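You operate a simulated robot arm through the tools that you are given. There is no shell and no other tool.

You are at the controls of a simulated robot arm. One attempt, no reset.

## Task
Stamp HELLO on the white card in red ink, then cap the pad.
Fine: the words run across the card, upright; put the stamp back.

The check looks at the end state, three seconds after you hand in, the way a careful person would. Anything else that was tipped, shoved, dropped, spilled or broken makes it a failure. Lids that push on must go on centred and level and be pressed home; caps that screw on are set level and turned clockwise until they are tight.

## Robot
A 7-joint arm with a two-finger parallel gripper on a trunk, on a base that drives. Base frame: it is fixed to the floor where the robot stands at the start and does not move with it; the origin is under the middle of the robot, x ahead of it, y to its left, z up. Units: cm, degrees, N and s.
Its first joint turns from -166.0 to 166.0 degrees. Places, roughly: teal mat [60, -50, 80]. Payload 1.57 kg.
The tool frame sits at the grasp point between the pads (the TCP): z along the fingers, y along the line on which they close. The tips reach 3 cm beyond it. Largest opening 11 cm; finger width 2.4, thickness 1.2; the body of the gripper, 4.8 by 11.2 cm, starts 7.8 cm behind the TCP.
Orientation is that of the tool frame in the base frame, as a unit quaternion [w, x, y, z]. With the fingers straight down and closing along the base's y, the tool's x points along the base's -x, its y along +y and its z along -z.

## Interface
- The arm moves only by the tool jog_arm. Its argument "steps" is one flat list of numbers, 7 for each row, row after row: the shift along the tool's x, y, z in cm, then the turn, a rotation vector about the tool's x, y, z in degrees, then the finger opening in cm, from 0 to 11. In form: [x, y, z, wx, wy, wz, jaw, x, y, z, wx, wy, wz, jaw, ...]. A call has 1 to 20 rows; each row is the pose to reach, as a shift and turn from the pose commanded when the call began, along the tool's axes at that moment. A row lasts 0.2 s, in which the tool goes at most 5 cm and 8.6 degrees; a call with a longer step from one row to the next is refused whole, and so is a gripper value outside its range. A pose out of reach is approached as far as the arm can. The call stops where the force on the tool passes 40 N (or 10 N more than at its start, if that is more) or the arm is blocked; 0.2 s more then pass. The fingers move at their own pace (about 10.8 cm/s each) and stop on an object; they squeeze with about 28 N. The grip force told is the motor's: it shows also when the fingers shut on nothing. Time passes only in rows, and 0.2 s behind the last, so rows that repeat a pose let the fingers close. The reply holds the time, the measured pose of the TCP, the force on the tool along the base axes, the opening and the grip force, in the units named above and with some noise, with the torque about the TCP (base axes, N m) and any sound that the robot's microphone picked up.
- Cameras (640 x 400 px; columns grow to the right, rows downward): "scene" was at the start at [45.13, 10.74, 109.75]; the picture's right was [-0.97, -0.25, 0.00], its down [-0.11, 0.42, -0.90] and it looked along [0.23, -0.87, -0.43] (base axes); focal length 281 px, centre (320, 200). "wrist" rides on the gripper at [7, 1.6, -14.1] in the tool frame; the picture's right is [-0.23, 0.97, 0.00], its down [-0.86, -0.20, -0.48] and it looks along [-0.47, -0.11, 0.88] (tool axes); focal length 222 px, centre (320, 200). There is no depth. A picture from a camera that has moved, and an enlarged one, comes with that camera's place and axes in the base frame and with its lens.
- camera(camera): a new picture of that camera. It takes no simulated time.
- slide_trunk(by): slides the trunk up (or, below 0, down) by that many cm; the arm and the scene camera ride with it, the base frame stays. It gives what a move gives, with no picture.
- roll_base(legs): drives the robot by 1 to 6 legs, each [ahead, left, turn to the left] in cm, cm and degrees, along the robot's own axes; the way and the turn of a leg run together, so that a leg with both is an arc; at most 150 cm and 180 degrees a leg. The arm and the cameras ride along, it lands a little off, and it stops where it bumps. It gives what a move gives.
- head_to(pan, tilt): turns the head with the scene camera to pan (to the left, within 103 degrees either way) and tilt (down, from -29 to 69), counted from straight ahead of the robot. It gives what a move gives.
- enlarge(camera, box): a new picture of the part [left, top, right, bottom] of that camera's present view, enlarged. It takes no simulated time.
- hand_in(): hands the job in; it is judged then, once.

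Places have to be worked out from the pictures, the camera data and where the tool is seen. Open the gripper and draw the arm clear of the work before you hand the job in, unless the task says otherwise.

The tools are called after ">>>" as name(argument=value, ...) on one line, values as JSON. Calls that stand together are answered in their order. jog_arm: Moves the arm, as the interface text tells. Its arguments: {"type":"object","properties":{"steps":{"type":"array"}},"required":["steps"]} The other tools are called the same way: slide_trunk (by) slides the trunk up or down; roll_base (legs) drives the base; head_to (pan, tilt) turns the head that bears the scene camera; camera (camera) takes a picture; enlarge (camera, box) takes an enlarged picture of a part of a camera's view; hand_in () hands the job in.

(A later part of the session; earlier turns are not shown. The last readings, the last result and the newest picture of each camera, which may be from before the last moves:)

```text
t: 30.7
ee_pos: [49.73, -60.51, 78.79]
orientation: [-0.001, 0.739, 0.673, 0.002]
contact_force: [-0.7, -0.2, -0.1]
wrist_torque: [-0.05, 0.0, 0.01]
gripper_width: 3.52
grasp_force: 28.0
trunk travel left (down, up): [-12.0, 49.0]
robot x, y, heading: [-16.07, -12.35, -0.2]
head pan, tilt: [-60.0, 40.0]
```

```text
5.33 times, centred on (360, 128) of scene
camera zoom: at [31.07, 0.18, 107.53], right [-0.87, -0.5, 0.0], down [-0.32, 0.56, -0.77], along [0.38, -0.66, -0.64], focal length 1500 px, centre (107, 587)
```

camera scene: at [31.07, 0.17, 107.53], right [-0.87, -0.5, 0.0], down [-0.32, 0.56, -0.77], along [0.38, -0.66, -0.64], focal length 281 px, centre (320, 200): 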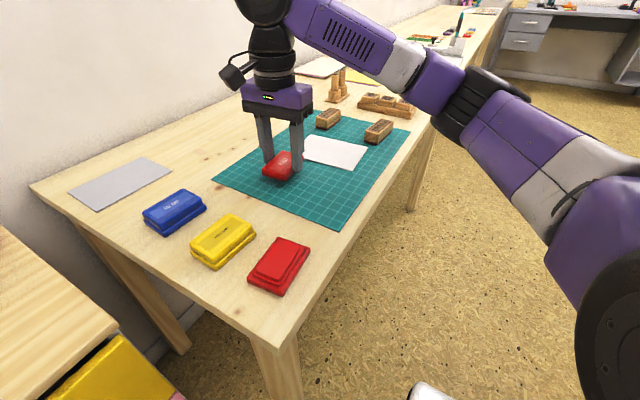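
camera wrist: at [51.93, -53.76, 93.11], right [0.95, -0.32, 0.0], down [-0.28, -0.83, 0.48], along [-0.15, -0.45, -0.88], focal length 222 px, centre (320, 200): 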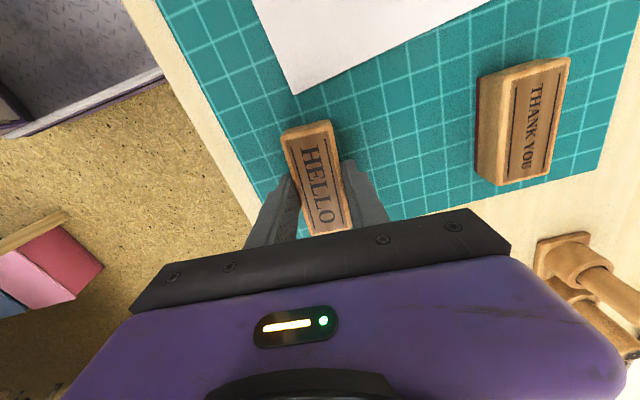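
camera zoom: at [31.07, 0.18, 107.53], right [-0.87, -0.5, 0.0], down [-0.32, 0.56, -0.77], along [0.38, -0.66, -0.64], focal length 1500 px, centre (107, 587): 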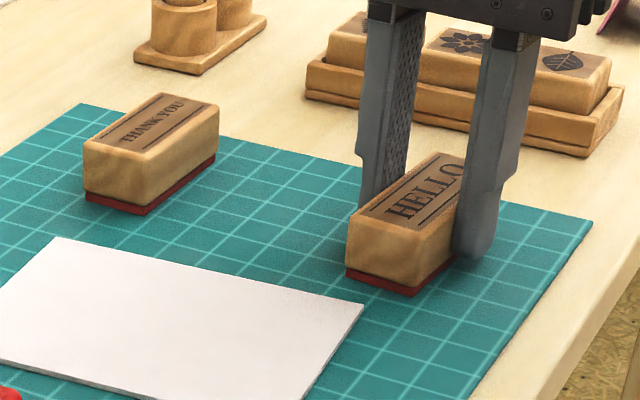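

Stamp gripped (3.52 cm, 28 N); its home TCP pose is [49.73,-60.51,78.8], yaw −5.35°. I lift it 8 cm and check that it hangs level.

>>> jog_arm(steps=[0, 0, -0.5, 0, 0, 0, 2.5, 0, 0, -2, 0, 0, 0, 2.5, 0, 0, -5, 0, 0, 0, 2.5, 0, 0, -8, 0, 0, 0, 2.5, 0, 0, -8, 0, 0, 0, 2.5])

>>> enlarge(camera="wrist", box=[240, 100, 400, 240])

>>> enlarge(camera="scene", box=[300, 60, 420, 165])

```text
t: 31.9
ee_pos: [49.84, -60.75, 86.84]
orientation: [-0.001, 0.739, 0.674, 0.0]
contact_force: [0.4, 0.3, -0.8]
wrist_torque: [0.06, -0.03, 0.01]
gripper_width: 3.49
grasp_force: 27.8
trunk travel left (down, up): [-12.0, 49.0]
robot x, y, heading: [-15.92, -12.17, 0.2]
head pan, tilt: [-60.0, 40.0]
```

```text
2.86 times, centred on (320, 170) of wrist
camera zoom: at [51.98, -53.79, 101.1], right [0.95, -0.32, 0.0], down [-0.28, -0.83, 0.48], along [-0.15, -0.45, -0.88], focal length 635 px, centre (320, 286)
```

zoom: 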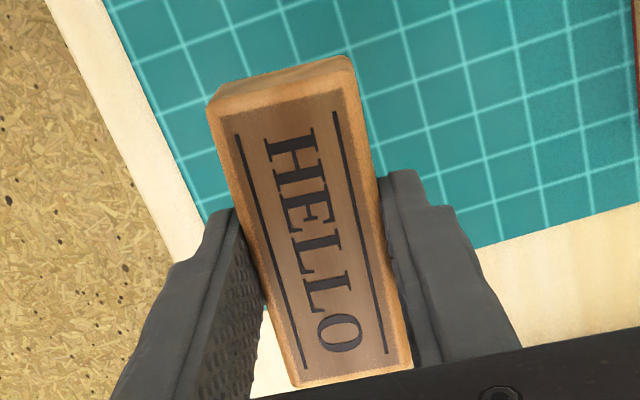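

```text
3.81 times, centred on (360, 112) of scene
camera zoom: at [31.07, 0.18, 107.53], right [-0.87, -0.5, 0.0], down [-0.32, 0.56, -0.77], along [0.38, -0.66, -0.64], focal length 1071 px, centre (168, 533)
```

zoom: 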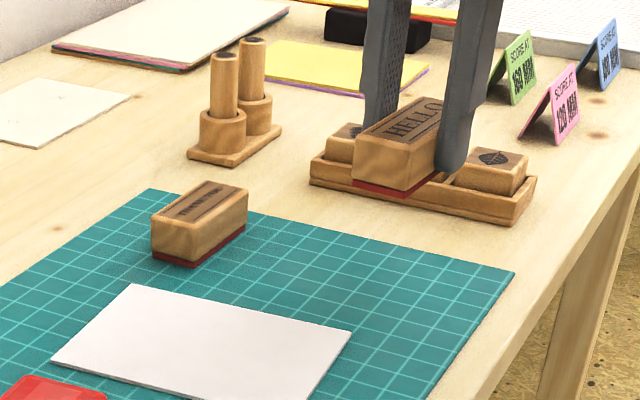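

The stamp hangs level and centred. I carry it over to above the red pad, turning −10.65° to match the pad.

>>> jog_arm(steps=[4.26, -0.58, 0, 0, 0, -1.07, 2.5, 8.53, -1.17, 0, 0, 0, -2.13, 2.5, 12.79, -1.76, 0, 0, 0, -3.2, 2.5, 17.06, -2.34, 0, 0, 0, -4.26, 2.5, 21.32, -2.92, 0, 0, 0, -5.33, 2.5, 25.58, -3.51, 0, 0, 0, -6.39, 2.5, 29.85, -4.1, 0, 0, 0, -7.46, 2.5, 34.11, -4.68, 0, 0, 0, -8.52, 2.5, 38.38, -5.27, 0, 0, 0, -9.59, 2.5, 42.64, -5.85, 0, 0, 0, -10.65, 2.5, 42.64, -5.85, 0, 0, 0, -10.65, 2.5])

>>> camera(camera="wrist")

>>> enlarge(camera="scene", box=[200, 180, 360, 300])

```text
t: 34.3
ee_pos: [47.85, -17.63, 86.94]
orientation: [-0.001, 0.674, 0.739, 0.0]
contact_force: [-0.6, 0.1, -0.4]
wrist_torque: [0.01, 0.04, 0.0]
gripper_width: 3.52
grasp_force: 28.2
trunk travel left (down, up): [-12.0, 49.0]
robot x, y, heading: [-15.96, -12.23, 0.3]
head pan, tilt: [-60.0, 40.0]
```

```text
taken
camera wrist: at [48.76, -10.37, 101.25], right [0.99, -0.14, 0.0], down [-0.12, -0.87, 0.48], along [-0.06, -0.47, -0.88], focal length 222 px, centre (320, 200)
```

wrist: 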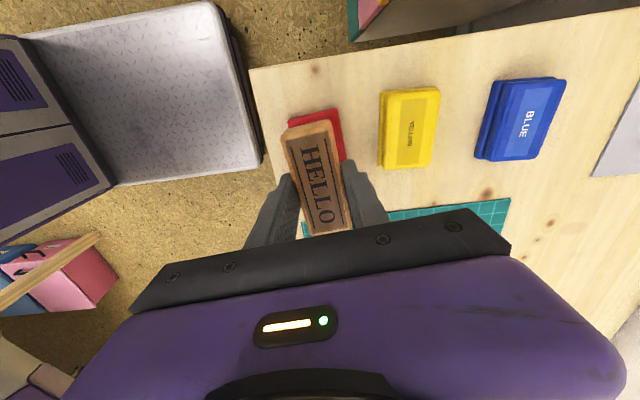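

```text
3.33 times, centred on (280, 240) of scene
camera zoom: at [31.07, 0.18, 107.53], right [-0.87, -0.5, 0.0], down [-0.32, 0.56, -0.77], along [0.38, -0.66, -0.64], focal length 937 px, centre (453, 67)
```

zoom: 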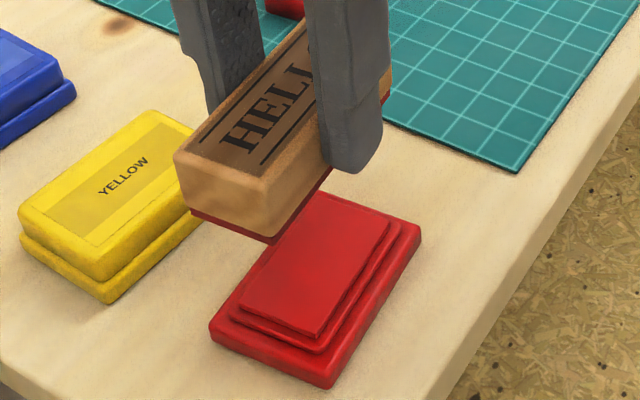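

Stamp is aligned above the ink cushion. I descend to TCP z≈81.9 then continue slowly, feeling for contact.

>>> jog_arm(steps=[0, 0, 2, 0, 0, 0, 2.5, 0, 0, 4, 0, 0, 0, 2.5, 0, 0, 5, 0, 0, 0, 2.5, 0, 0, 5, 0, 0, 0, 2.5])

>>> jog_arm(steps=[0, 0, 0.25, 0, 0, 0, 2.5, 0, 0, 0.5, 0, 0, 0, 2.5, 0, 0, 0.5, 0, 0, 0, 2.5])

>>> enlarge(camera="scene", box=[200, 200, 360, 300])

```text
t: 35.3
ee_pos: [48.02, -17.57, 81.94]
orientation: [0.0, 0.673, 0.739, 0.0]
contact_force: [0.8, -0.6, -1.1]
wrist_torque: [-0.03, 0.04, -0.04]
gripper_width: 3.53
grasp_force: 27.8
trunk travel left (down, up): [-12.0, 49.0]
robot x, y, heading: [-16.31, -12.13, 0.1]
head pan, tilt: [-60.0, 40.0]
```

```text
t: 36.1
ee_pos: [48.02, -17.5, 81.43]
orientation: [0.001, 0.674, 0.739, 0.001]
contact_force: [0.7, -0.1, -1.0]
wrist_torque: [0.02, 0.03, 0.01]
gripper_width: 3.49
grasp_force: 28.3
trunk travel left (down, up): [-12.0, 49.0]
robot x, y, heading: [-16.1, -12.21, 0.3]
head pan, tilt: [-60.0, 40.0]
```

```text
4.00 times, centred on (280, 250) of scene
camera zoom: at [31.07, 0.18, 107.53], right [-0.87, -0.5, 0.0], down [-0.32, 0.56, -0.77], along [0.38, -0.66, -0.64], focal length 1125 px, centre (480, 0)
```

zoom: 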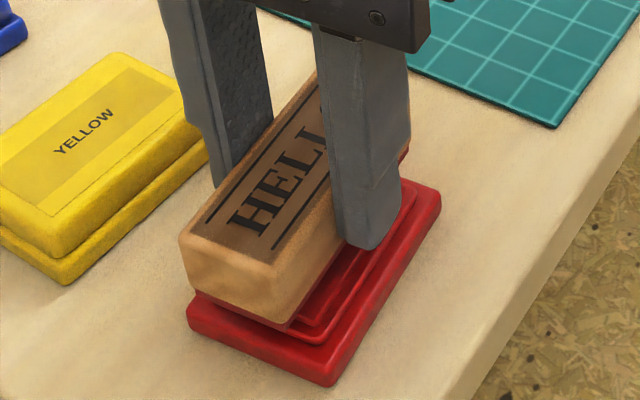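

No contact yet at 81.43; the face is just above the cushion. I continue in 0.2 cm steps.

>>> jog_arm(steps=[0, 0, 0.2, 0, 0, 0, 2.5, 0, 0, 0.4, 0, 0, 0, 2.5, 0, 0, 0.4, 0, 0, 0, 2.5])

>>> jog_arm(steps=[0, 0, 0.1, 0, 0, 0, 2.5, 0, 0, 0.2, 0, 0, 0, 2.5, 0, 0, 0.2, 0, 0, 0, 2.5])

>>> enlarge(camera="scene", box=[200, 200, 360, 300])

```text
t: 36.9
ee_pos: [47.9, -17.58, 80.99]
orientation: [0.0, 0.674, 0.739, -0.001]
contact_force: [0.0, 0.0, 0.0]
wrist_torque: [0.01, 0.02, -0.01]
gripper_width: 3.5
grasp_force: 27.3
trunk travel left (down, up): [-12.0, 49.0]
robot x, y, heading: [-16.09, -12.08, -0.0]
head pan, tilt: [-60.0, 40.0]
```

```text
t: 37.7
ee_pos: [47.94, -17.54, 80.75]
orientation: [0.0, 0.674, 0.739, 0.0]
contact_force: [-0.4, 0.3, -0.7]
wrist_torque: [0.01, -0.02, -0.04]
gripper_width: 3.5
grasp_force: 28.2
trunk travel left (down, up): [-12.0, 49.0]
robot x, y, heading: [-16.16, -12.45, -0.1]
head pan, tilt: [-60.0, 40.0]
```

```text
4.00 times, centred on (280, 250) of scene
camera zoom: at [31.07, 0.18, 107.53], right [-0.87, -0.5, 0.0], down [-0.32, 0.56, -0.77], along [0.38, -0.66, -0.64], focal length 1125 px, centre (480, 0)
```

zoom: 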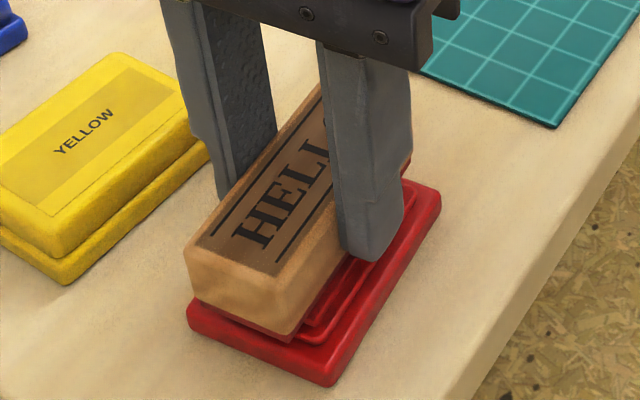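

Still no force at 80.75. Comparing visible edges, the stamp sits about 0.3 cm toward +x of the cushion centre, so I shift −0.3 along tool y and continue down gently.

>>> jog_arm(steps=[0, -0.15, -0.2, 0, 0, 0, 2.5, 0, -0.3, -0.2, 0, 0, 0, 2.5, 0, -0.3, 0, 0, 0, 0, 2.5, 0, -0.3, 0.1, 0, 0, 0, 2.5, 0, -0.3, 0.2, 0, 0, 0, 2.5, 0, -0.3, 0.2, 0, 0, 0, 2.5])

>>> jog_arm(steps=[0, 0, 0.1, 0, 0, 0, 2.5, 0, 0, 0.2, 0, 0, 0, 2.5, 0, 0, 0.2, 0, 0, 0, 2.5])

>>> enlarge(camera="scene", box=[200, 200, 360, 300])

```text
t: 39.1
ee_pos: [47.81, -17.62, 80.58]
orientation: [-0.001, 0.674, 0.738, 0.001]
contact_force: [-1.1, -0.3, 0.5]
wrist_torque: [0.01, 0.01, 0.03]
gripper_width: 3.51
grasp_force: 28.1
trunk travel left (down, up): [-12.0, 49.0]
robot x, y, heading: [-15.74, -12.13, 0.0]
head pan, tilt: [-60.0, 40.0]
```

```text
t: 39.9
ee_pos: [47.67, -17.67, 80.42]
orientation: [0.001, 0.674, 0.739, 0.002]
contact_force: [-0.5, 0.6, 22.6]
wrist_torque: [0.02, 0.05, 0.0]
gripper_width: 3.5
grasp_force: 27.7
trunk travel left (down, up): [-12.0, 49.0]
robot x, y, heading: [-16.15, -12.12, 0.0]
head pan, tilt: [-60.0, 40.0]
```

```text
4.00 times, centred on (280, 250) of scene
camera zoom: at [31.03, 0.18, 107.58], right [-0.87, -0.5, 0.0], down [-0.32, 0.56, -0.77], along [0.38, -0.66, -0.64], focal length 1125 px, centre (480, 0)
```

zoom: 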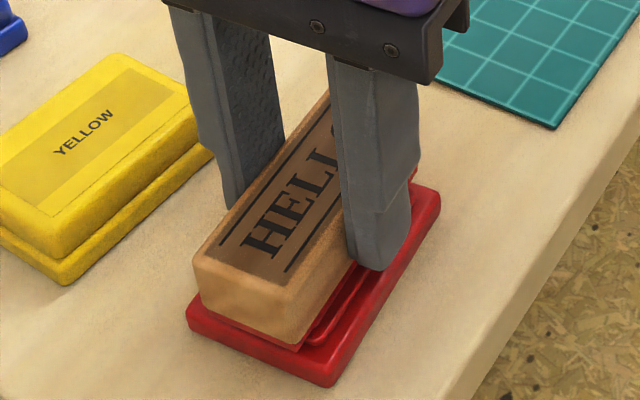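

The stamp presses the cushion with 22.6 N. I lift slightly and press again shifted ±0.7 cm lengthwise so the whole die gets ink.

>>> jog_arm(steps=[0, 0, 0, 0, 0, 0, 2.5, 0, 0, -0.4, 0, 0, 0, 2.5, 0, 0, -0.8, 0, 0, 0, 2.5, 0.7, 0, -0.8, 0, 0, 0, 2.5, 0.7, 0, -0.4, 0, 0, 0, 2.5, 0.7, 0, -0.2, 0, 0, 0, 2.5, 0.7, 0, 0, 0, 0, 0, 2.5, 0.7, 0, 0, 0, 0, 0, 2.5])

>>> jog_arm(steps=[0, 0, -0.4, 0, 0, 0, 2.5, 0, 0, -0.8, 0, 0, 0, 2.5, -0.7, 0, -0.8, 0, 0, 0, 2.5, -1.4, 0, -0.8, 0, 0, 0, 2.5, -1.4, 0, -0.4, 0, 0, 0, 2.5, -1.4, 0, -0.2, 0, 0, 0, 2.5, -1.4, 0, 0, 0, 0, 0, 2.5, -1.4, 0, 0, 0, 0, 0, 2.5])

>>> enlarge(camera="scene", box=[200, 200, 360, 300])

```text
t: 41.7
ee_pos: [47.67, -16.93, 80.38]
orientation: [0.001, 0.674, 0.739, 0.001]
contact_force: [-0.7, 0.5, 12.8]
wrist_torque: [-0.03, 0.06, -0.02]
gripper_width: 3.52
grasp_force: 27.8
trunk travel left (down, up): [-12.0, 49.0]
robot x, y, heading: [-16.01, -12.17, 0.0]
head pan, tilt: [-60.0, 40.0]
```

```text
t: 43.5
ee_pos: [47.62, -18.33, 80.37]
orientation: [0.001, 0.674, 0.739, 0.0]
contact_force: [0.3, -0.3, 14.7]
wrist_torque: [0.04, 0.03, 0.03]
gripper_width: 3.54
grasp_force: 27.8
trunk travel left (down, up): [-12.0, 49.0]
robot x, y, heading: [-15.89, -12.01, 0.4]
head pan, tilt: [-60.0, 40.0]
```

```text
4.00 times, centred on (280, 250) of scene
camera zoom: at [31.05, 0.18, 107.56], right [-0.87, -0.5, 0.0], down [-0.32, 0.56, -0.77], along [0.38, -0.66, -0.64], focal length 1125 px, centre (480, 0)
```

zoom: 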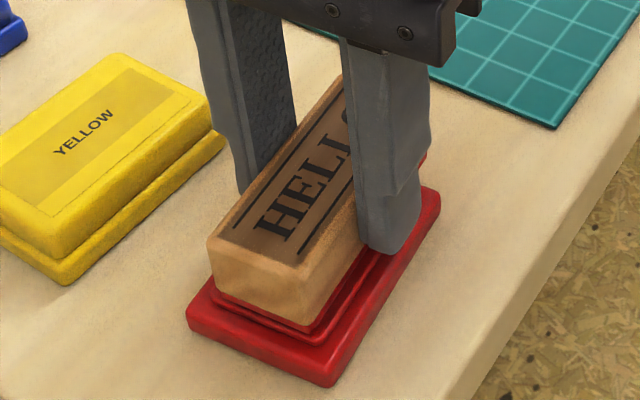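

All three presses landed (13–23 N). I lift straight up and check the pad and stamp.

>>> jog_arm(steps=[0, 0, -0.5, 0, 0, 0, 2.5, 0, 0, -2.5, 0, 0, 0, 2.5, 0, 0, -6.5, 0, 0, 0, 2.5, 0, 0, -6.5, 0, 0, 0, 2.5])

>>> enlarge(camera="scene", box=[200, 180, 360, 300])

>>> enlarge(camera="wrist", box=[240, 100, 400, 240])

```text
t: 44.5
ee_pos: [47.65, -18.34, 86.91]
orientation: [-0.001, 0.674, 0.739, 0.001]
contact_force: [0.6, 0.9, 0.2]
wrist_torque: [-0.03, 0.01, -0.02]
gripper_width: 3.51
grasp_force: 29.0
trunk travel left (down, up): [-12.0, 49.0]
robot x, y, heading: [-16.0, -11.68, 0.2]
head pan, tilt: [-60.0, 40.0]
```

```text
3.33 times, centred on (280, 240) of scene
camera zoom: at [31.07, 0.18, 107.52], right [-0.87, -0.5, 0.0], down [-0.32, 0.56, -0.77], along [0.38, -0.66, -0.64], focal length 937 px, centre (453, 67)
```

zoom: 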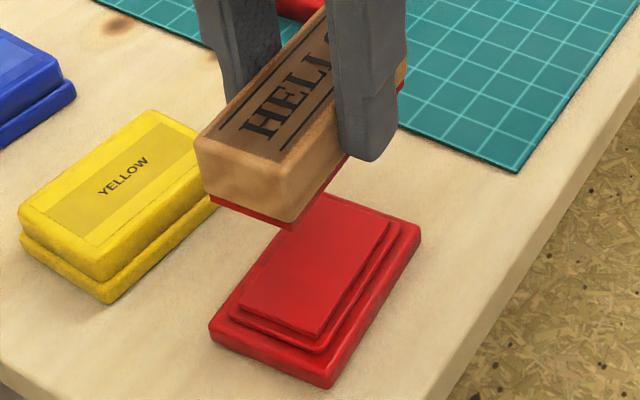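

```text
2.86 times, centred on (320, 170) of wrist
camera zoom: at [48.61, -11.16, 101.21], right [0.99, -0.14, 0.0], down [-0.12, -0.87, 0.48], along [-0.06, -0.47, -0.88], focal length 635 px, centre (320, 286)
```

zoom: 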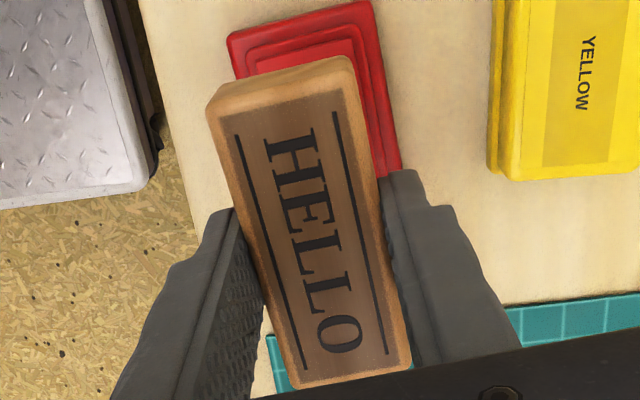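

The stamp's rubber has turned bright red – it is inked, and the pad base hasn't moved. I carry it to above the card centre, staying high.

>>> jog_arm(steps=[-3.89, 0.79, 0, 0, 0, 0, 2.5, -7.78, 1.58, 0, 0, 0, 0, 2.5, -11.67, 2.37, 0, 0, 0, 0, 2.5, -15.56, 3.17, 0, 0, 0, 0, 2.5, -19.45, 3.96, 0, 0, 0, 0, 2.5, -23.34, 4.75, 0, 0, 0, 0, 2.5, -27.23, 5.54, 0, 0, 0, 0, 2.5, -31.12, 6.33, 0, 0, 0, 0, 2.5, -31.12, 6.33, 0, 0, 0, 0, 2.5])

>>> camera(camera="wrist")

>>> enlarge(camera="scene", box=[220, 90, 400, 210])

```text
t: 46.5
ee_pos: [56.99, -48.92, 86.89]
orientation: [0.0, 0.673, 0.739, 0.0]
contact_force: [0.7, -0.5, -1.5]
wrist_torque: [0.0, 0.02, -0.02]
gripper_width: 3.5
grasp_force: 29.0
trunk travel left (down, up): [-12.0, 49.0]
robot x, y, heading: [-15.81, -12.19, 0.2]
head pan, tilt: [-60.0, 40.0]
```

```text
taken
camera wrist: at [57.88, -41.69, 101.19], right [0.99, -0.14, 0.0], down [-0.12, -0.87, 0.48], along [-0.06, -0.47, -0.88], focal length 222 px, centre (320, 200)
```

wrist: 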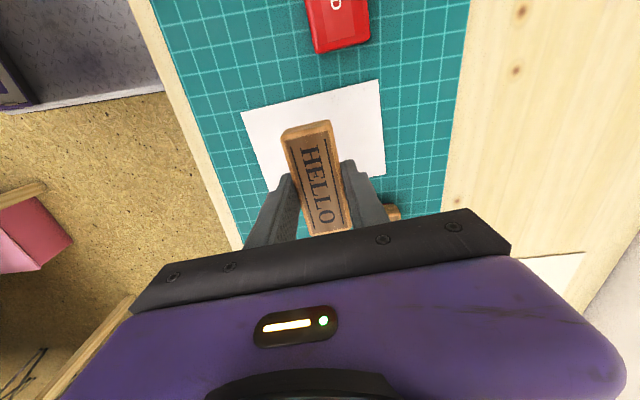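

```text
3.33 times, centred on (310, 150) of scene
camera zoom: at [31.07, 0.17, 107.53], right [-0.87, -0.5, 0.0], down [-0.32, 0.56, -0.77], along [0.38, -0.66, -0.64], focal length 937 px, centre (353, 367)
```

zoom: 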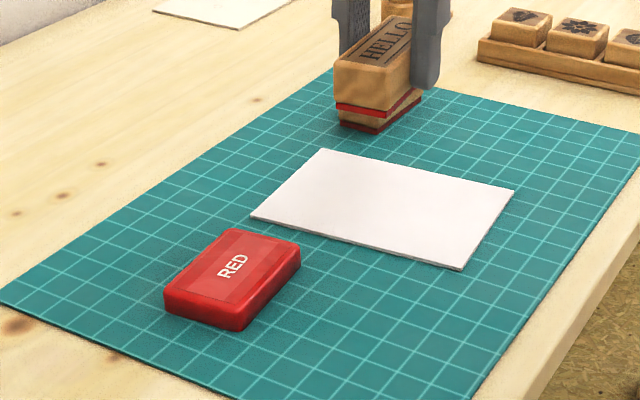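

The card's visible corners can be measured in the wrist view; I enlarge it.

>>> enlarge(camera="wrist", box=[220, 60, 420, 200])

```text
2.86 times, centred on (320, 130) of wrist
camera zoom: at [57.88, -41.69, 101.19], right [0.99, -0.14, 0.0], down [-0.12, -0.87, 0.48], along [-0.06, -0.47, -0.88], focal length 635 px, centre (320, 400)
```

zoom: 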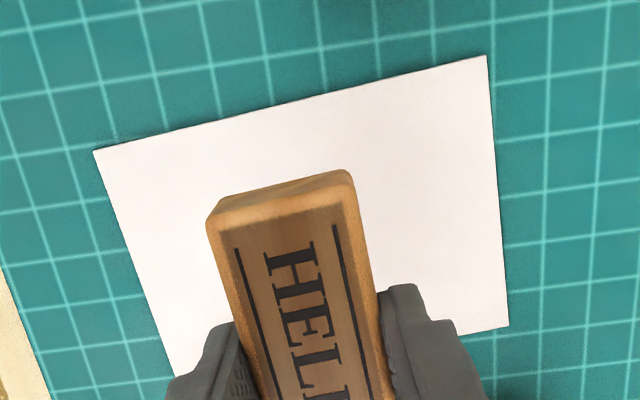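

In the tool frame the card centre is only ≈[0.25,-0.13] cm from the stamp and within ~0.3° of its yaw. I make that correction up high, then descend to about 1 cm above the card.

>>> jog_arm(steps=[0.25, -0.13, 0, 0, 0, 0, 2.5, 0.25, -0.13, 2.5, 0, 0, 0, 2.5, 0.25, -0.13, 5, 0, 0, 0, 2.5, 0.25, -0.13, 6.5, 0, 0, 0, 2.5, 0.25, -0.13, 6.9, 0, 0, 0, 2.5, 0.25, -0.13, 6.9, 0, 0, 0, 2.5])

>>> camera(camera="wrist")

>>> enlarge(camera="scene", box=[240, 100, 400, 200])

```text
t: 47.9
ee_pos: [56.77, -48.43, 79.86]
orientation: [0.0, 0.674, 0.739, 0.0]
contact_force: [0.4, -0.6, 0.6]
wrist_torque: [0.02, 0.02, -0.05]
gripper_width: 3.5
grasp_force: 27.8
trunk travel left (down, up): [-12.0, 49.0]
robot x, y, heading: [-15.82, -12.18, 0.2]
head pan, tilt: [-60.0, 40.0]
```

```text
taken
camera wrist: at [57.62, -41.33, 94.25], right [0.99, -0.14, 0.0], down [-0.12, -0.87, 0.48], along [-0.06, -0.47, -0.88], focal length 222 px, centre (320, 200)
```

wrist: 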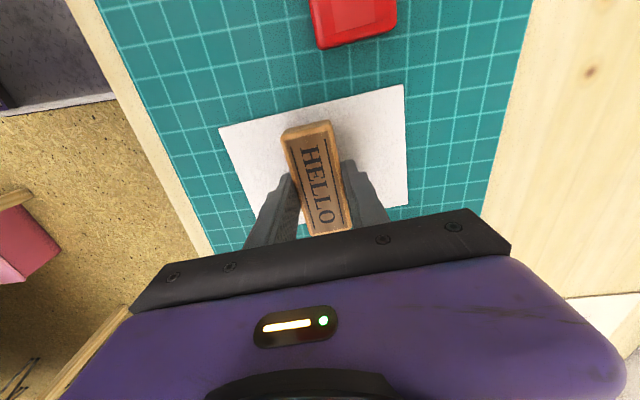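

```text
4.00 times, centred on (320, 150) of scene
camera zoom: at [31.07, 0.18, 107.53], right [-0.87, -0.5, 0.0], down [-0.32, 0.56, -0.77], along [0.38, -0.66, -0.64], focal length 1125 px, centre (320, 400)
```

zoom: 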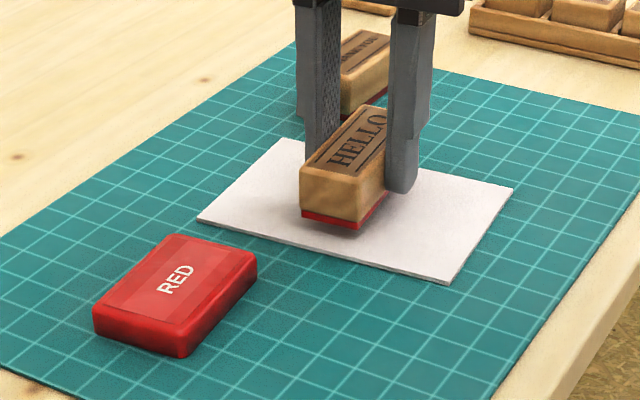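

Stamp is centred over the card to ~0.2 cm and aligned. I descend vertically in small steps until it touches, then press.

>>> jog_arm(steps=[0, 0, 0.3, 0, 0, 0, 2.5, 0, 0, 0.5, 0, 0, 0, 2.5, 0, 0, 0.5, 0, 0, 0, 2.5])

>>> jog_arm(steps=[0, 0, 0.1, 0, 0, 0, 2.5, 0, 0, 0.2, 0, 0, 0, 2.5, 0, 0, 0.2, 0, 0, 0, 2.5])

```text
t: 48.7
ee_pos: [56.74, -48.46, 79.41]
orientation: [-0.001, 0.673, 0.739, 0.001]
contact_force: [-0.8, -0.2, 0.0]
wrist_torque: [-0.01, -0.01, -0.03]
gripper_width: 3.51
grasp_force: 28.2
trunk travel left (down, up): [-12.0, 49.0]
robot x, y, heading: [-16.12, -12.27, 0.2]
head pan, tilt: [-60.0, 40.0]
```

```text
t: 49.5
ee_pos: [56.72, -48.51, 79.19]
orientation: [-0.001, 0.673, 0.739, 0.001]
contact_force: [0.0, 0.7, -1.0]
wrist_torque: [-0.04, 0.0, -0.01]
gripper_width: 3.51
grasp_force: 27.9
trunk travel left (down, up): [-12.0, 49.0]
robot x, y, heading: [-16.12, -11.66, -0.3]
head pan, tilt: [-60.0, 40.0]
```

No contact at 79.19 yet; continuing down in 0.2 cm increments.

>>> jog_arm(steps=[0, 0, 0.1, 0, 0, 0, 2.5, 0, 0, 0.2, 0, 0, 0, 2.5, 0, 0, 0.2, 0, 0, 0, 2.5])

>>> jog_arm(steps=[0, 0, 0.1, 0, 0, 0, 2.5, 0, 0, 0.1, 0, 0, 0, 2.5])

```text
t: 50.3
ee_pos: [56.7, -48.44, 79.12]
orientation: [-0.001, 0.674, 0.739, 0.001]
contact_force: [0.5, -0.9, -1.1]
wrist_torque: [0.0, 0.07, 0.02]
gripper_width: 3.5
grasp_force: 28.1
trunk travel left (down, up): [-12.0, 49.0]
robot x, y, heading: [-16.38, -11.95, 0.2]
head pan, tilt: [-60.0, 40.0]
```

```text
t: 50.9
ee_pos: [56.7, -48.5, 79.02]
orientation: [0.001, 0.673, 0.739, 0.001]
contact_force: [0.1, 0.4, 3.8]
wrist_torque: [-0.01, -0.02, 0.0]
gripper_width: 3.52
grasp_force: 27.7
trunk travel left (down, up): [-12.0, 49.0]
robot x, y, heading: [-16.09, -12.09, -0.0]
head pan, tilt: [-60.0, 40.0]
```

Contact felt (3.8 N). I press about 0.15 cm further for a firm impression and hold.

>>> jog_arm(steps=[0, 0, 0.08, 0, 0, 0, 2.5, 0, 0, 0.16, 0, 0, 0, 2.5, 0, 0, 0.16, 0, 0, 0, 2.5, 0, 0, 0.16, 0, 0, 0, 2.5])

```text
t: 51.9
ee_pos: [56.63, -48.64, 79.03]
orientation: [0.001, 0.673, 0.739, 0.001]
contact_force: [-0.5, 0.1, 23.4]
wrist_torque: [0.09, 0.09, 0.01]
gripper_width: 3.5
grasp_force: 27.9
trunk travel left (down, up): [-12.0, 49.0]
robot x, y, heading: [-15.84, -12.3, 0.2]
head pan, tilt: [-60.0, 40.0]
```

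Pressed at 23.4 N, level. Now I lift straight up to z≈87 and inspect the print.

>>> jog_arm(steps=[0, 0, -0.16, 0, 0, 0, 2.5, 0, 0, -0.5, 0, 0, 0, 2.5, 0, 0, -1.5, 0, 0, 0, 2.5, 0, 0, -4.5, 0, 0, 0, 2.5, 0, 0, -8, 0, 0, 0, 2.5, 0, 0, -8, 0, 0, 0, 2.5])

>>> enlarge(camera="scene", box=[240, 100, 400, 200])

>>> camera(camera="wrist")

```text
t: 53.3
ee_pos: [56.63, -48.49, 86.72]
orientation: [-0.001, 0.673, 0.74, 0.0]
contact_force: [0.0, 0.0, -0.5]
wrist_torque: [0.0, 0.04, 0.01]
gripper_width: 3.49
grasp_force: 27.7
trunk travel left (down, up): [-12.0, 49.0]
robot x, y, heading: [-16.45, -11.94, -0.0]
head pan, tilt: [-60.0, 40.0]
```

```text
4.00 times, centred on (320, 150) of scene
camera zoom: at [31.07, 0.18, 107.52], right [-0.87, -0.5, 0.0], down [-0.32, 0.56, -0.77], along [0.38, -0.66, -0.64], focal length 1125 px, centre (320, 400)
```

zoom: 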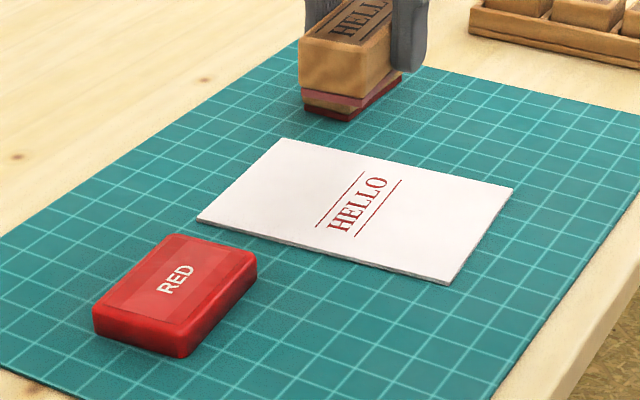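

```text
taken
camera wrist: at [57.59, -41.39, 101.11], right [0.99, -0.14, 0.0], down [-0.12, -0.87, 0.48], along [-0.06, -0.47, -0.88], focal length 222 px, centre (320, 200)
```

wrist: 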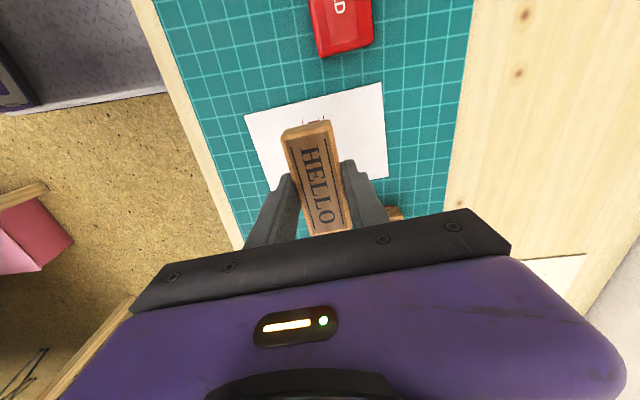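

The red HELLO print is on the card, centred and upright. I zoom in to check that it is complete.

>>> enlarge(camera="scene", box=[285, 130, 375, 175])

```text
7.11 times, centred on (330, 152) of scene
camera zoom: at [31.07, 0.18, 107.52], right [-0.87, -0.5, 0.0], down [-0.32, 0.56, -0.77], along [0.38, -0.66, -0.64], focal length 2000 px, centre (249, 538)
```

zoom: 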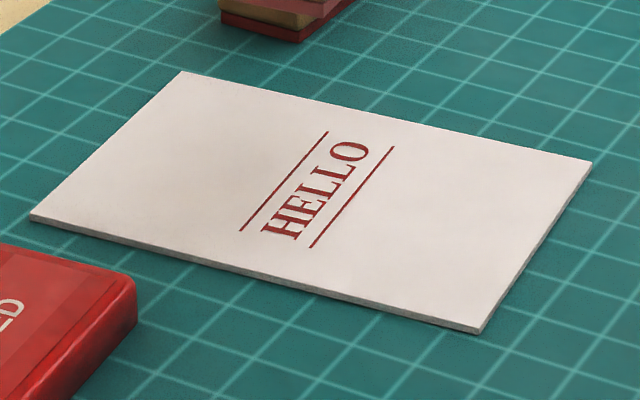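

The print is complete. Retracing my commanded shifts, the stamp's home is at base offset [-6.95,-12.1] with +10.65° turn; I return there and descend to ~1 cm above the mat.

>>> jog_arm(steps=[-2.86, -2.01, 0, 0, 0, 2.66, 2.5, -5.71, -4.02, 0, 0, 0, 5.33, 2.5, -8.57, -6.02, 0, 0, 0, 7.99, 2.5, -11.42, -8.03, 0, 0, 0, 10.65, 2.5, -11.42, -8.03, 0, 0, 0, 10.65, 2.5, -11.42, -8.03, 3, 0, 0, 10.65, 2.5, -11.42, -8.03, 6, 0, 0, 10.65, 2.5, -11.42, -8.03, 7, 0, 0, 10.65, 2.5, -11.42, -8.03, 7, 0, 0, 10.65, 2.5])

>>> camera(camera="wrist")

>>> enlarge(camera="scene", box=[300, 90, 420, 165])

```text
t: 55.3
ee_pos: [49.75, -60.64, 79.72]
orientation: [-0.001, 0.739, 0.673, 0.001]
contact_force: [1.0, -0.8, -0.7]
wrist_torque: [0.0, -0.03, 0.0]
gripper_width: 3.52
grasp_force: 28.1
trunk travel left (down, up): [-12.0, 49.0]
robot x, y, heading: [-15.69, -12.1, 0.3]
head pan, tilt: [-60.0, 40.0]
```

```text
taken
camera wrist: at [51.95, -53.8, 94.05], right [0.95, -0.32, 0.0], down [-0.28, -0.83, 0.48], along [-0.15, -0.45, -0.88], focal length 222 px, centre (320, 200)
```

wrist: 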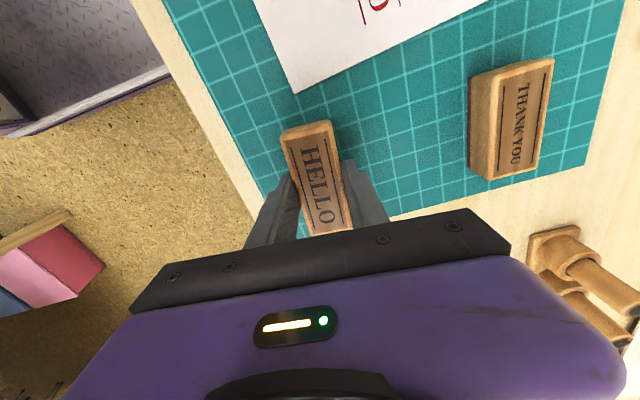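

```text
5.33 times, centred on (360, 128) of scene
camera zoom: at [31.07, 0.17, 107.53], right [-0.87, -0.5, 0.0], down [-0.32, 0.56, -0.77], along [0.38, -0.66, -0.64], focal length 1500 px, centre (107, 587)
```

zoom: 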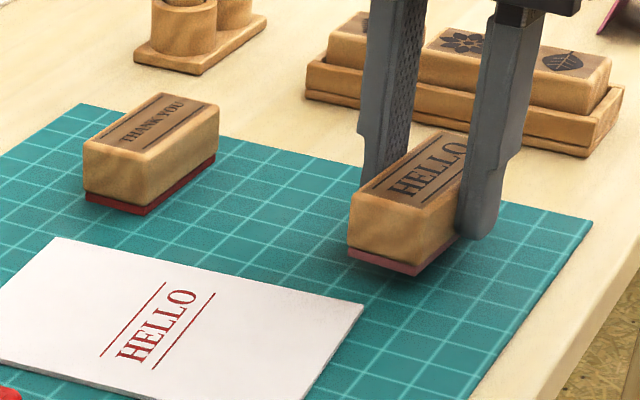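

The stamp is over its home spot, ~0.9 cm up. I lower it gently until it touches.

>>> jog_arm(steps=[0, 0, 0.3, 0, 0, 0, 2.5, 0, 0, 0.6, 0, 0, 0, 2.5, 0, 0, 0.8, 0, 0, 0, 2.5, 0, 0, 0.8, 0, 0, 0, 2.5])

>>> jog_arm(steps=[0, 0, 0.08, 0, 0, 0, 2.5, 0, 0, 0.13, 0, 0, 0, 2.5, 0, 0, 0.13, 0, 0, 0, 2.5])

```text
t: 56.3
ee_pos: [49.76, -60.58, 78.94]
orientation: [-0.001, 0.739, 0.674, 0.0]
contact_force: [-0.4, 0.1, -1.6]
wrist_torque: [-0.01, 0.04, -0.01]
gripper_width: 3.52
grasp_force: 28.5
trunk travel left (down, up): [-12.0, 49.0]
robot x, y, heading: [-15.88, -12.02, 0.4]
head pan, tilt: [-60.0, 40.0]
```

```text
t: 57.1
ee_pos: [49.7, -60.54, 78.84]
orientation: [-0.001, 0.738, 0.674, 0.002]
contact_force: [-0.7, 0.3, -0.2]
wrist_torque: [-0.03, 0.0, -0.01]
gripper_width: 3.52
grasp_force: 26.8
trunk travel left (down, up): [-12.0, 49.0]
robot x, y, heading: [-16.09, -12.38, 0.1]
head pan, tilt: [-60.0, 40.0]
```

No contact force yet; a little further down.

>>> jog_arm(steps=[0, 0, 0.06, 0, 0, 0, 2.5, 0, 0, 0.1, 0, 0, 0, 2.5, 0, 0, 0.1, 0, 0, 0, 2.5])

>>> enlarge(camera="scene", box=[300, 90, 420, 165])

```text
t: 57.9
ee_pos: [49.82, -60.62, 78.75]
orientation: [0.0, 0.739, 0.673, 0.0]
contact_force: [0.1, 0.0, 2.3]
wrist_torque: [-0.07, 0.03, 0.02]
gripper_width: 3.53
grasp_force: 28.3
trunk travel left (down, up): [-12.0, 49.0]
robot x, y, heading: [-15.65, -11.9, -0.0]
head pan, tilt: [-60.0, 40.0]
```

```text
5.33 times, centred on (360, 128) of scene
camera zoom: at [31.07, 0.18, 107.53], right [-0.87, -0.5, 0.0], down [-0.32, 0.56, -0.77], along [0.38, -0.66, -0.64], focal length 1500 px, centre (107, 587)
```

zoom: 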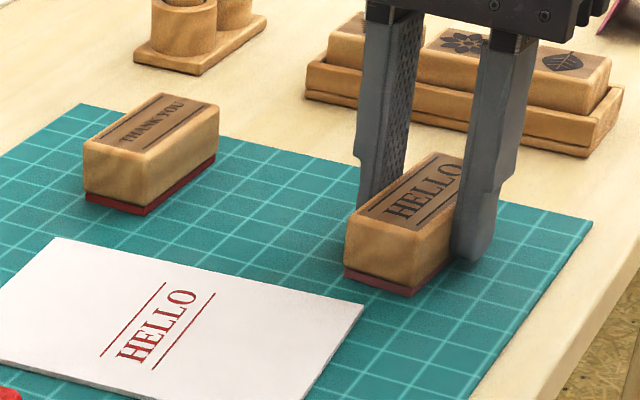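

Stamp touches the mat (2.3 N) in its original place. I open the fingers and rise straight up.

>>> jog_arm(steps=[0, 0, 0, 0, 0, 0, 3.6, 0, 0, 0, 0, 0, 0, 4.5, 0, 0, 0, 0, 0, 0, 6, 0, 0, 0, 0, 0, 0, 6, 0, 0, -1.5, 0, 0, 0, 6, 0, 0, -4, 0, 0, 0, 6, 0, 0, -8, 0, 0, 0, 7.5, 0, 0, -10, 0, 0, 0, 7.5, 0, 0, -10, 0, 0, 0, 7.5])

>>> enlarge(camera="scene", box=[300, 90, 420, 165])

>>> camera(camera="wrist")

```text
t: 59.9
ee_pos: [49.79, -60.65, 88.66]
orientation: [-0.001, 0.739, 0.673, 0.001]
contact_force: [0.5, 0.0, -0.2]
wrist_torque: [-0.02, 0.01, -0.01]
gripper_width: 7.52
grasp_force: 0.0
trunk travel left (down, up): [-12.0, 49.0]
robot x, y, heading: [-16.14, -12.68, -0.1]
head pan, tilt: [-60.0, 40.0]
```

```text
5.33 times, centred on (360, 128) of scene
camera zoom: at [31.07, 0.18, 107.53], right [-0.87, -0.5, 0.0], down [-0.32, 0.56, -0.77], along [0.38, -0.66, -0.64], focal length 1500 px, centre (107, 587)
```

zoom: 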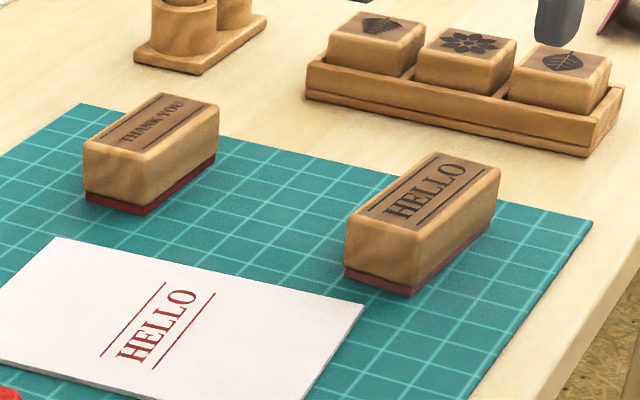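

```text
taken
camera wrist: at [51.99, -53.76, 103.0], right [0.95, -0.32, 0.0], down [-0.28, -0.83, 0.48], along [-0.15, -0.45, -0.88], focal length 222 px, centre (320, 200)
```

wrist: 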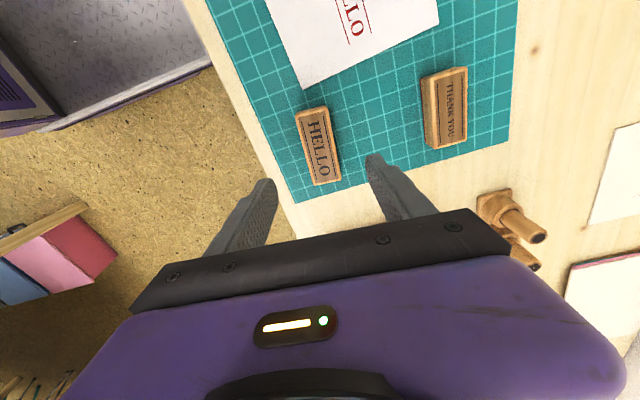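

Stamp is back in its place. Now I return to above the lid with the same yaw it was set down with (5.3°).

>>> jog_arm(steps=[3.69, 1.12, 0, 0, 0, -1.53, 7.5, 7.38, 2.24, 0, 0, 0, -3.06, 7.5, 11.07, 3.36, 0, 0, 0, -4.59, 7.5, 14.77, 4.49, 0, 0, 0, -6.11, 7.5, 18.46, 5.61, 0, 0, 0, -7.64, 7.5, 22.15, 6.73, 0, 0, 0, -9.17, 7.5, 25.84, 7.85, 0, 0, 0, -10.7, 7.5, 25.84, 7.85, 0, 0, 0, -10.7, 7.5])

>>> enlarge(camera="wrist", box=[240, 80, 400, 200])

>>> camera(camera="scene")

```text
t: 61.7
ee_pos: [60.06, -35.46, 88.93]
orientation: [0.001, 0.673, 0.74, 0.0]
contact_force: [-0.7, 0.0, -0.7]
wrist_torque: [-0.01, 0.02, 0.02]
gripper_width: 7.47
grasp_force: 0.1
trunk travel left (down, up): [-12.0, 49.0]
robot x, y, heading: [-15.78, -12.08, 0.3]
head pan, tilt: [-60.0, 40.0]
```

```text
3.33 times, centred on (320, 140) of wrist
camera zoom: at [60.94, -28.36, 103.2], right [0.99, -0.13, 0.0], down [-0.12, -0.87, 0.48], along [-0.06, -0.47, -0.88], focal length 740 px, centre (320, 400)
```

zoom: 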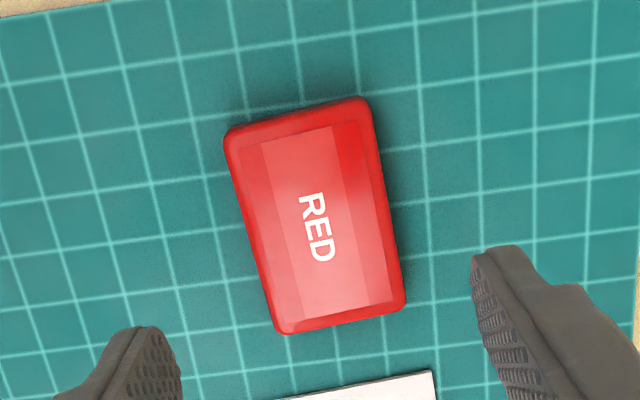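

```text
taken
camera scene: at [31.07, 0.18, 107.53], right [-0.87, -0.5, 0.0], down [-0.32, 0.56, -0.77], along [0.38, -0.66, -0.64], focal length 281 px, centre (320, 200)
```

scene: 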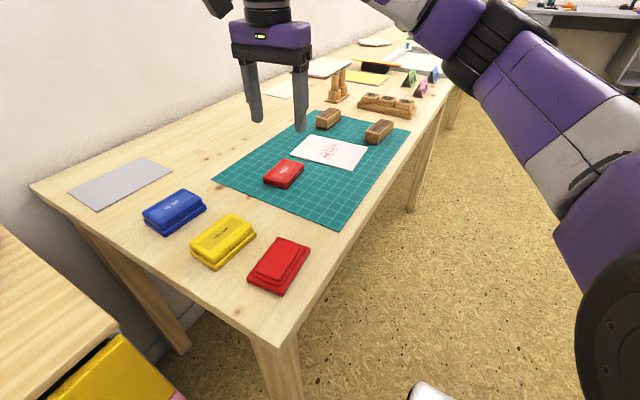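

The lid is exactly where I left it. I descend to the previous grip height (TCP z≈78.75) and close on it.

>>> jog_arm(steps=[0, 0, 3, 0, 0, 0, 7.5, 0, 0, 6, 0, 0, 0, 7.5, 0, 0, 8.5, 0, 0, 0, 7.5, 0, 0, 10.1, 0, 0, 0, 7.5, 0, 0, 10.1, 0, 0, 0, 6.5, 0, 0, 10.1, 0, 0, 0, 5.5, 0, 0, 10.1, 0, 0, 0, 4, 0, 0, 10.1, 0, 0, 0, 4, 0, 0, 10.1, 0, 0, 0, 4])

>>> enlarge(camera="wrist", box=[240, 100, 400, 240])

>>> enlarge(camera="scene", box=[230, 130, 330, 200])

```text
t: 63.7
ee_pos: [59.88, -35.63, 78.73]
orientation: [-0.001, 0.674, 0.739, 0.0]
contact_force: [0.3, -0.6, -1.0]
wrist_torque: [-0.03, 0.03, 0.02]
gripper_width: 5.09
grasp_force: 28.2
trunk travel left (down, up): [-12.0, 49.0]
robot x, y, heading: [-16.02, -12.06, -0.0]
head pan, tilt: [-60.0, 40.0]
```

```text
2.86 times, centred on (320, 170) of wrist
camera zoom: at [60.92, -28.44, 93.0], right [0.99, -0.14, 0.0], down [-0.12, -0.87, 0.48], along [-0.06, -0.47, -0.88], focal length 635 px, centre (320, 286)
```

zoom: 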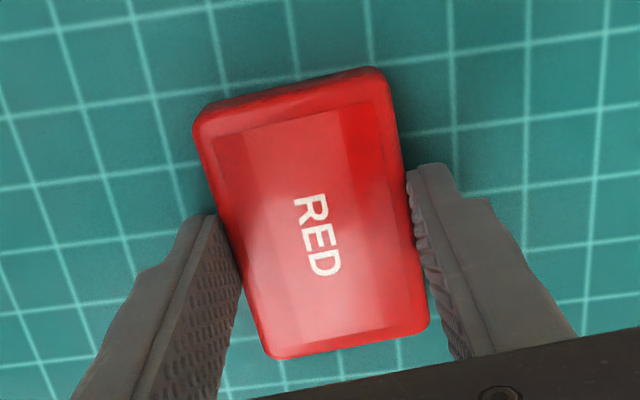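

```text
5.71 times, centred on (280, 165) of scene
camera zoom: at [31.07, 0.18, 107.53], right [-0.87, -0.5, 0.0], down [-0.32, 0.56, -0.77], along [0.38, -0.66, -0.64], focal length 1607 px, centre (549, 400)
```

zoom: 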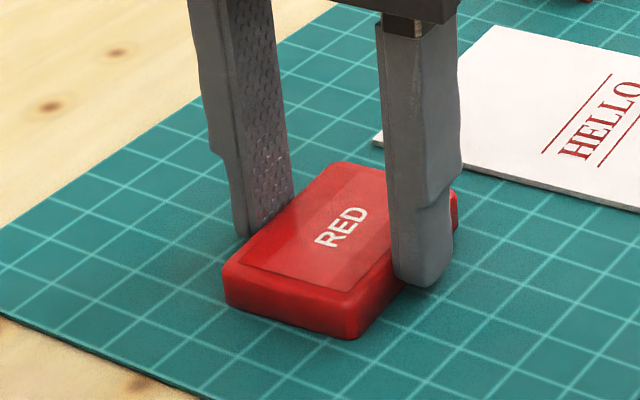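

Lid gripped at the same spot (5.09 cm). I lift, retrace the path back over the red pad, and stop ~1.7 cm above its seat to compare.

>>> jog_arm(steps=[0, 0, -0.5, 0, 0, 0, 4, 0, 0, -3, 0, 0, 0, 4, 0, 0, -7.4, 0, 0, 0, 4, 3.8, -2.08, -7.4, 0, 0, 0, 4, 7.6, -4.16, -7.4, 0, 0, 0, 4, 11.4, -6.23, -7.4, 0, 0, 0, 4, 15.2, -8.31, -7.4, 0, 0, 0, 4, 19.04, -10.39, -7.4, 0, 0, 0, 4, 19.04, -10.39, -7.4, 0, 0, 0, 4, 19.04, -10.39, -5, 0, 0, 0, 4, 19.04, -10.39, -2.55, 0, 0, 0, 4, 19.04, -10.39, -2.55, 0, 0, 0, 4])

>>> enlarge(camera="scene", box=[200, 180, 360, 300])

>>> camera(camera="wrist")

>>> enlarge(camera="wrist", box=[240, 80, 400, 240])

```text
t: 66.3
ee_pos: [47.85, -17.56, 81.24]
orientation: [0.0, 0.673, 0.74, 0.0]
contact_force: [-0.2, -0.8, 0.2]
wrist_torque: [-0.03, 0.0, -0.03]
gripper_width: 5.07
grasp_force: 28.3
trunk travel left (down, up): [-12.0, 49.0]
robot x, y, heading: [-15.92, -11.99, 0.1]
head pan, tilt: [-60.0, 40.0]
```

```text
3.33 times, centred on (280, 240) of scene
camera zoom: at [31.07, 0.18, 107.53], right [-0.87, -0.5, 0.0], down [-0.32, 0.56, -0.77], along [0.38, -0.66, -0.64], focal length 937 px, centre (453, 67)
```

zoom: 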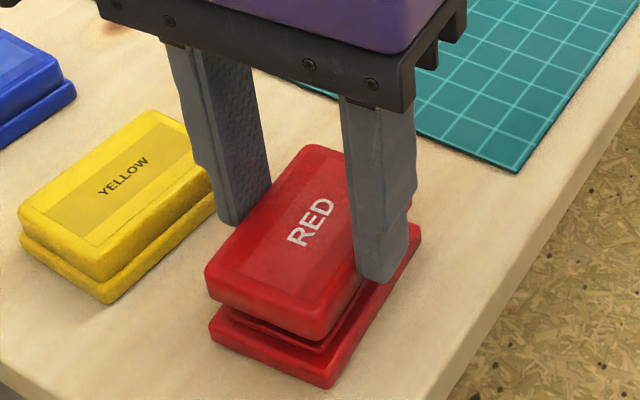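

```text
taken
camera wrist: at [48.76, -10.47, 95.54], right [0.99, -0.13, 0.0], down [-0.12, -0.87, 0.48], along [-0.06, -0.47, -0.88], focal length 222 px, centre (320, 200)
```

wrist: 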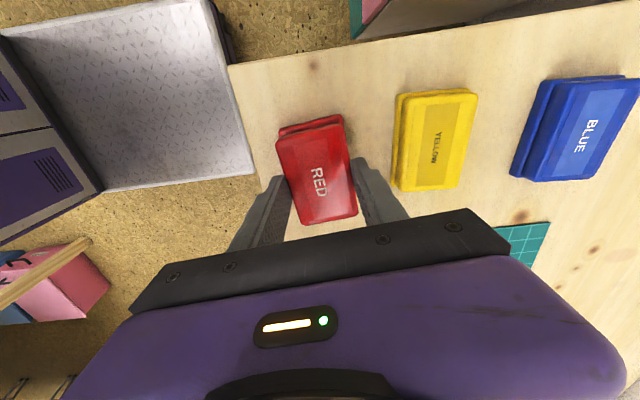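

```text
2.50 times, centred on (320, 160) of wrist
camera zoom: at [48.76, -10.47, 95.54], right [0.99, -0.13, 0.0], down [-0.12, -0.87, 0.48], along [-0.06, -0.47, -0.88], focal length 555 px, centre (320, 300)
```

zoom: 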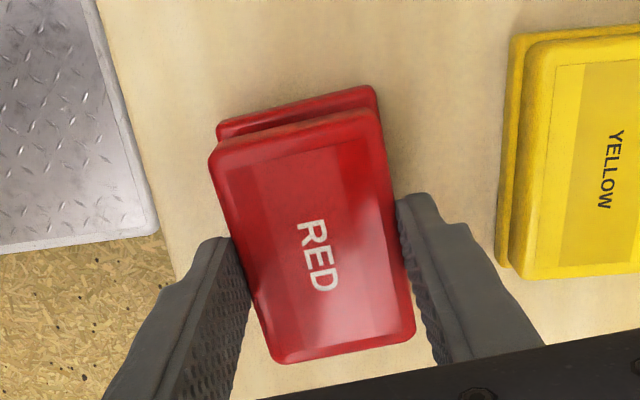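

Alignment matches the picture from when the lid was lifted off. I lower it: 1.2 cm, then small steps while watching force and listening for the snap.

>>> jog_arm(steps=[0, 0, 0.6, 0, 0, 0, 4, 0, 0, 1.2, 0, 0, 0, 4, 0, 0, 1.2, 0, 0, 0, 4])

>>> jog_arm(steps=[0, 0, 0.1, 0, 0, 0, 4, 0, 0, 0.2, 0, 0, 0, 4, 0, 0, 0.3, 0, 0, 0, 4, 0, 0, 0.3, 0, 0, 0, 4])

```text
t: 67.1
ee_pos: [47.91, -17.54, 80.02]
orientation: [0.0, 0.673, 0.74, 0.0]
contact_force: [-0.4, -0.2, -0.3]
wrist_torque: [-0.02, 0.02, -0.03]
gripper_width: 5.09
grasp_force: 27.9
trunk travel left (down, up): [-12.0, 49.0]
robot x, y, heading: [-16.07, -12.34, -0.1]
head pan, tilt: [-60.0, 40.0]
```

```text
t: 68.1
ee_pos: [47.91, -17.64, 79.64]
orientation: [-0.001, 0.673, 0.74, 0.0]
contact_force: [-0.5, 0.5, 0.0]
wrist_torque: [0.01, -0.03, 0.0]
gripper_width: 5.1
grasp_force: 27.7
trunk travel left (down, up): [-12.0, 49.0]
robot x, y, heading: [-15.78, -12.04, 0.1]
head pan, tilt: [-60.0, 40.0]
```

No resistance yet at ≈79.7, near the seat. I continue pressing down in small increments.

>>> jog_arm(steps=[0, 0, 0.1, 0, 0, 0, 4, 0, 0, 0.2, 0, 0, 0, 4, 0, 0, 0.2, 0, 0, 0, 4])

>>> enlarge(camera="scene", box=[220, 200, 340, 300])

```text
t: 68.9
ee_pos: [47.89, -17.6, 79.51]
orientation: [0.002, 0.673, 0.74, 0.001]
contact_force: [-0.5, 0.2, 7.5]
wrist_torque: [0.01, 0.11, 0.0]
gripper_width: 5.08
grasp_force: 27.4
trunk travel left (down, up): [-12.0, 49.0]
robot x, y, heading: [-16.13, -12.28, -0.0]
head pan, tilt: [-60.0, 40.0]
heard: snap
```

```text
4.00 times, centred on (280, 250) of scene
camera zoom: at [31.05, 0.18, 107.55], right [-0.87, -0.5, 0.0], down [-0.32, 0.56, -0.77], along [0.38, -0.66, -0.64], focal length 1125 px, centre (480, 0)
```

zoom: 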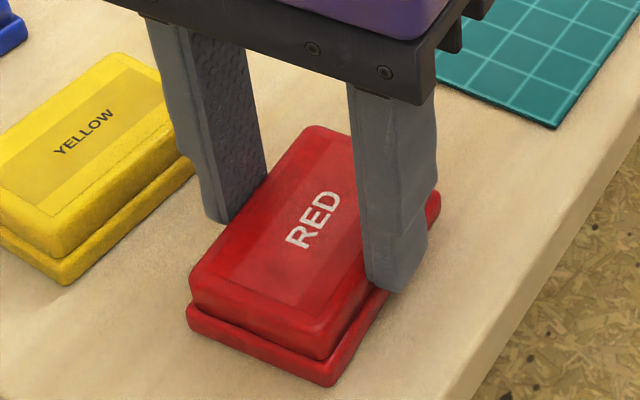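

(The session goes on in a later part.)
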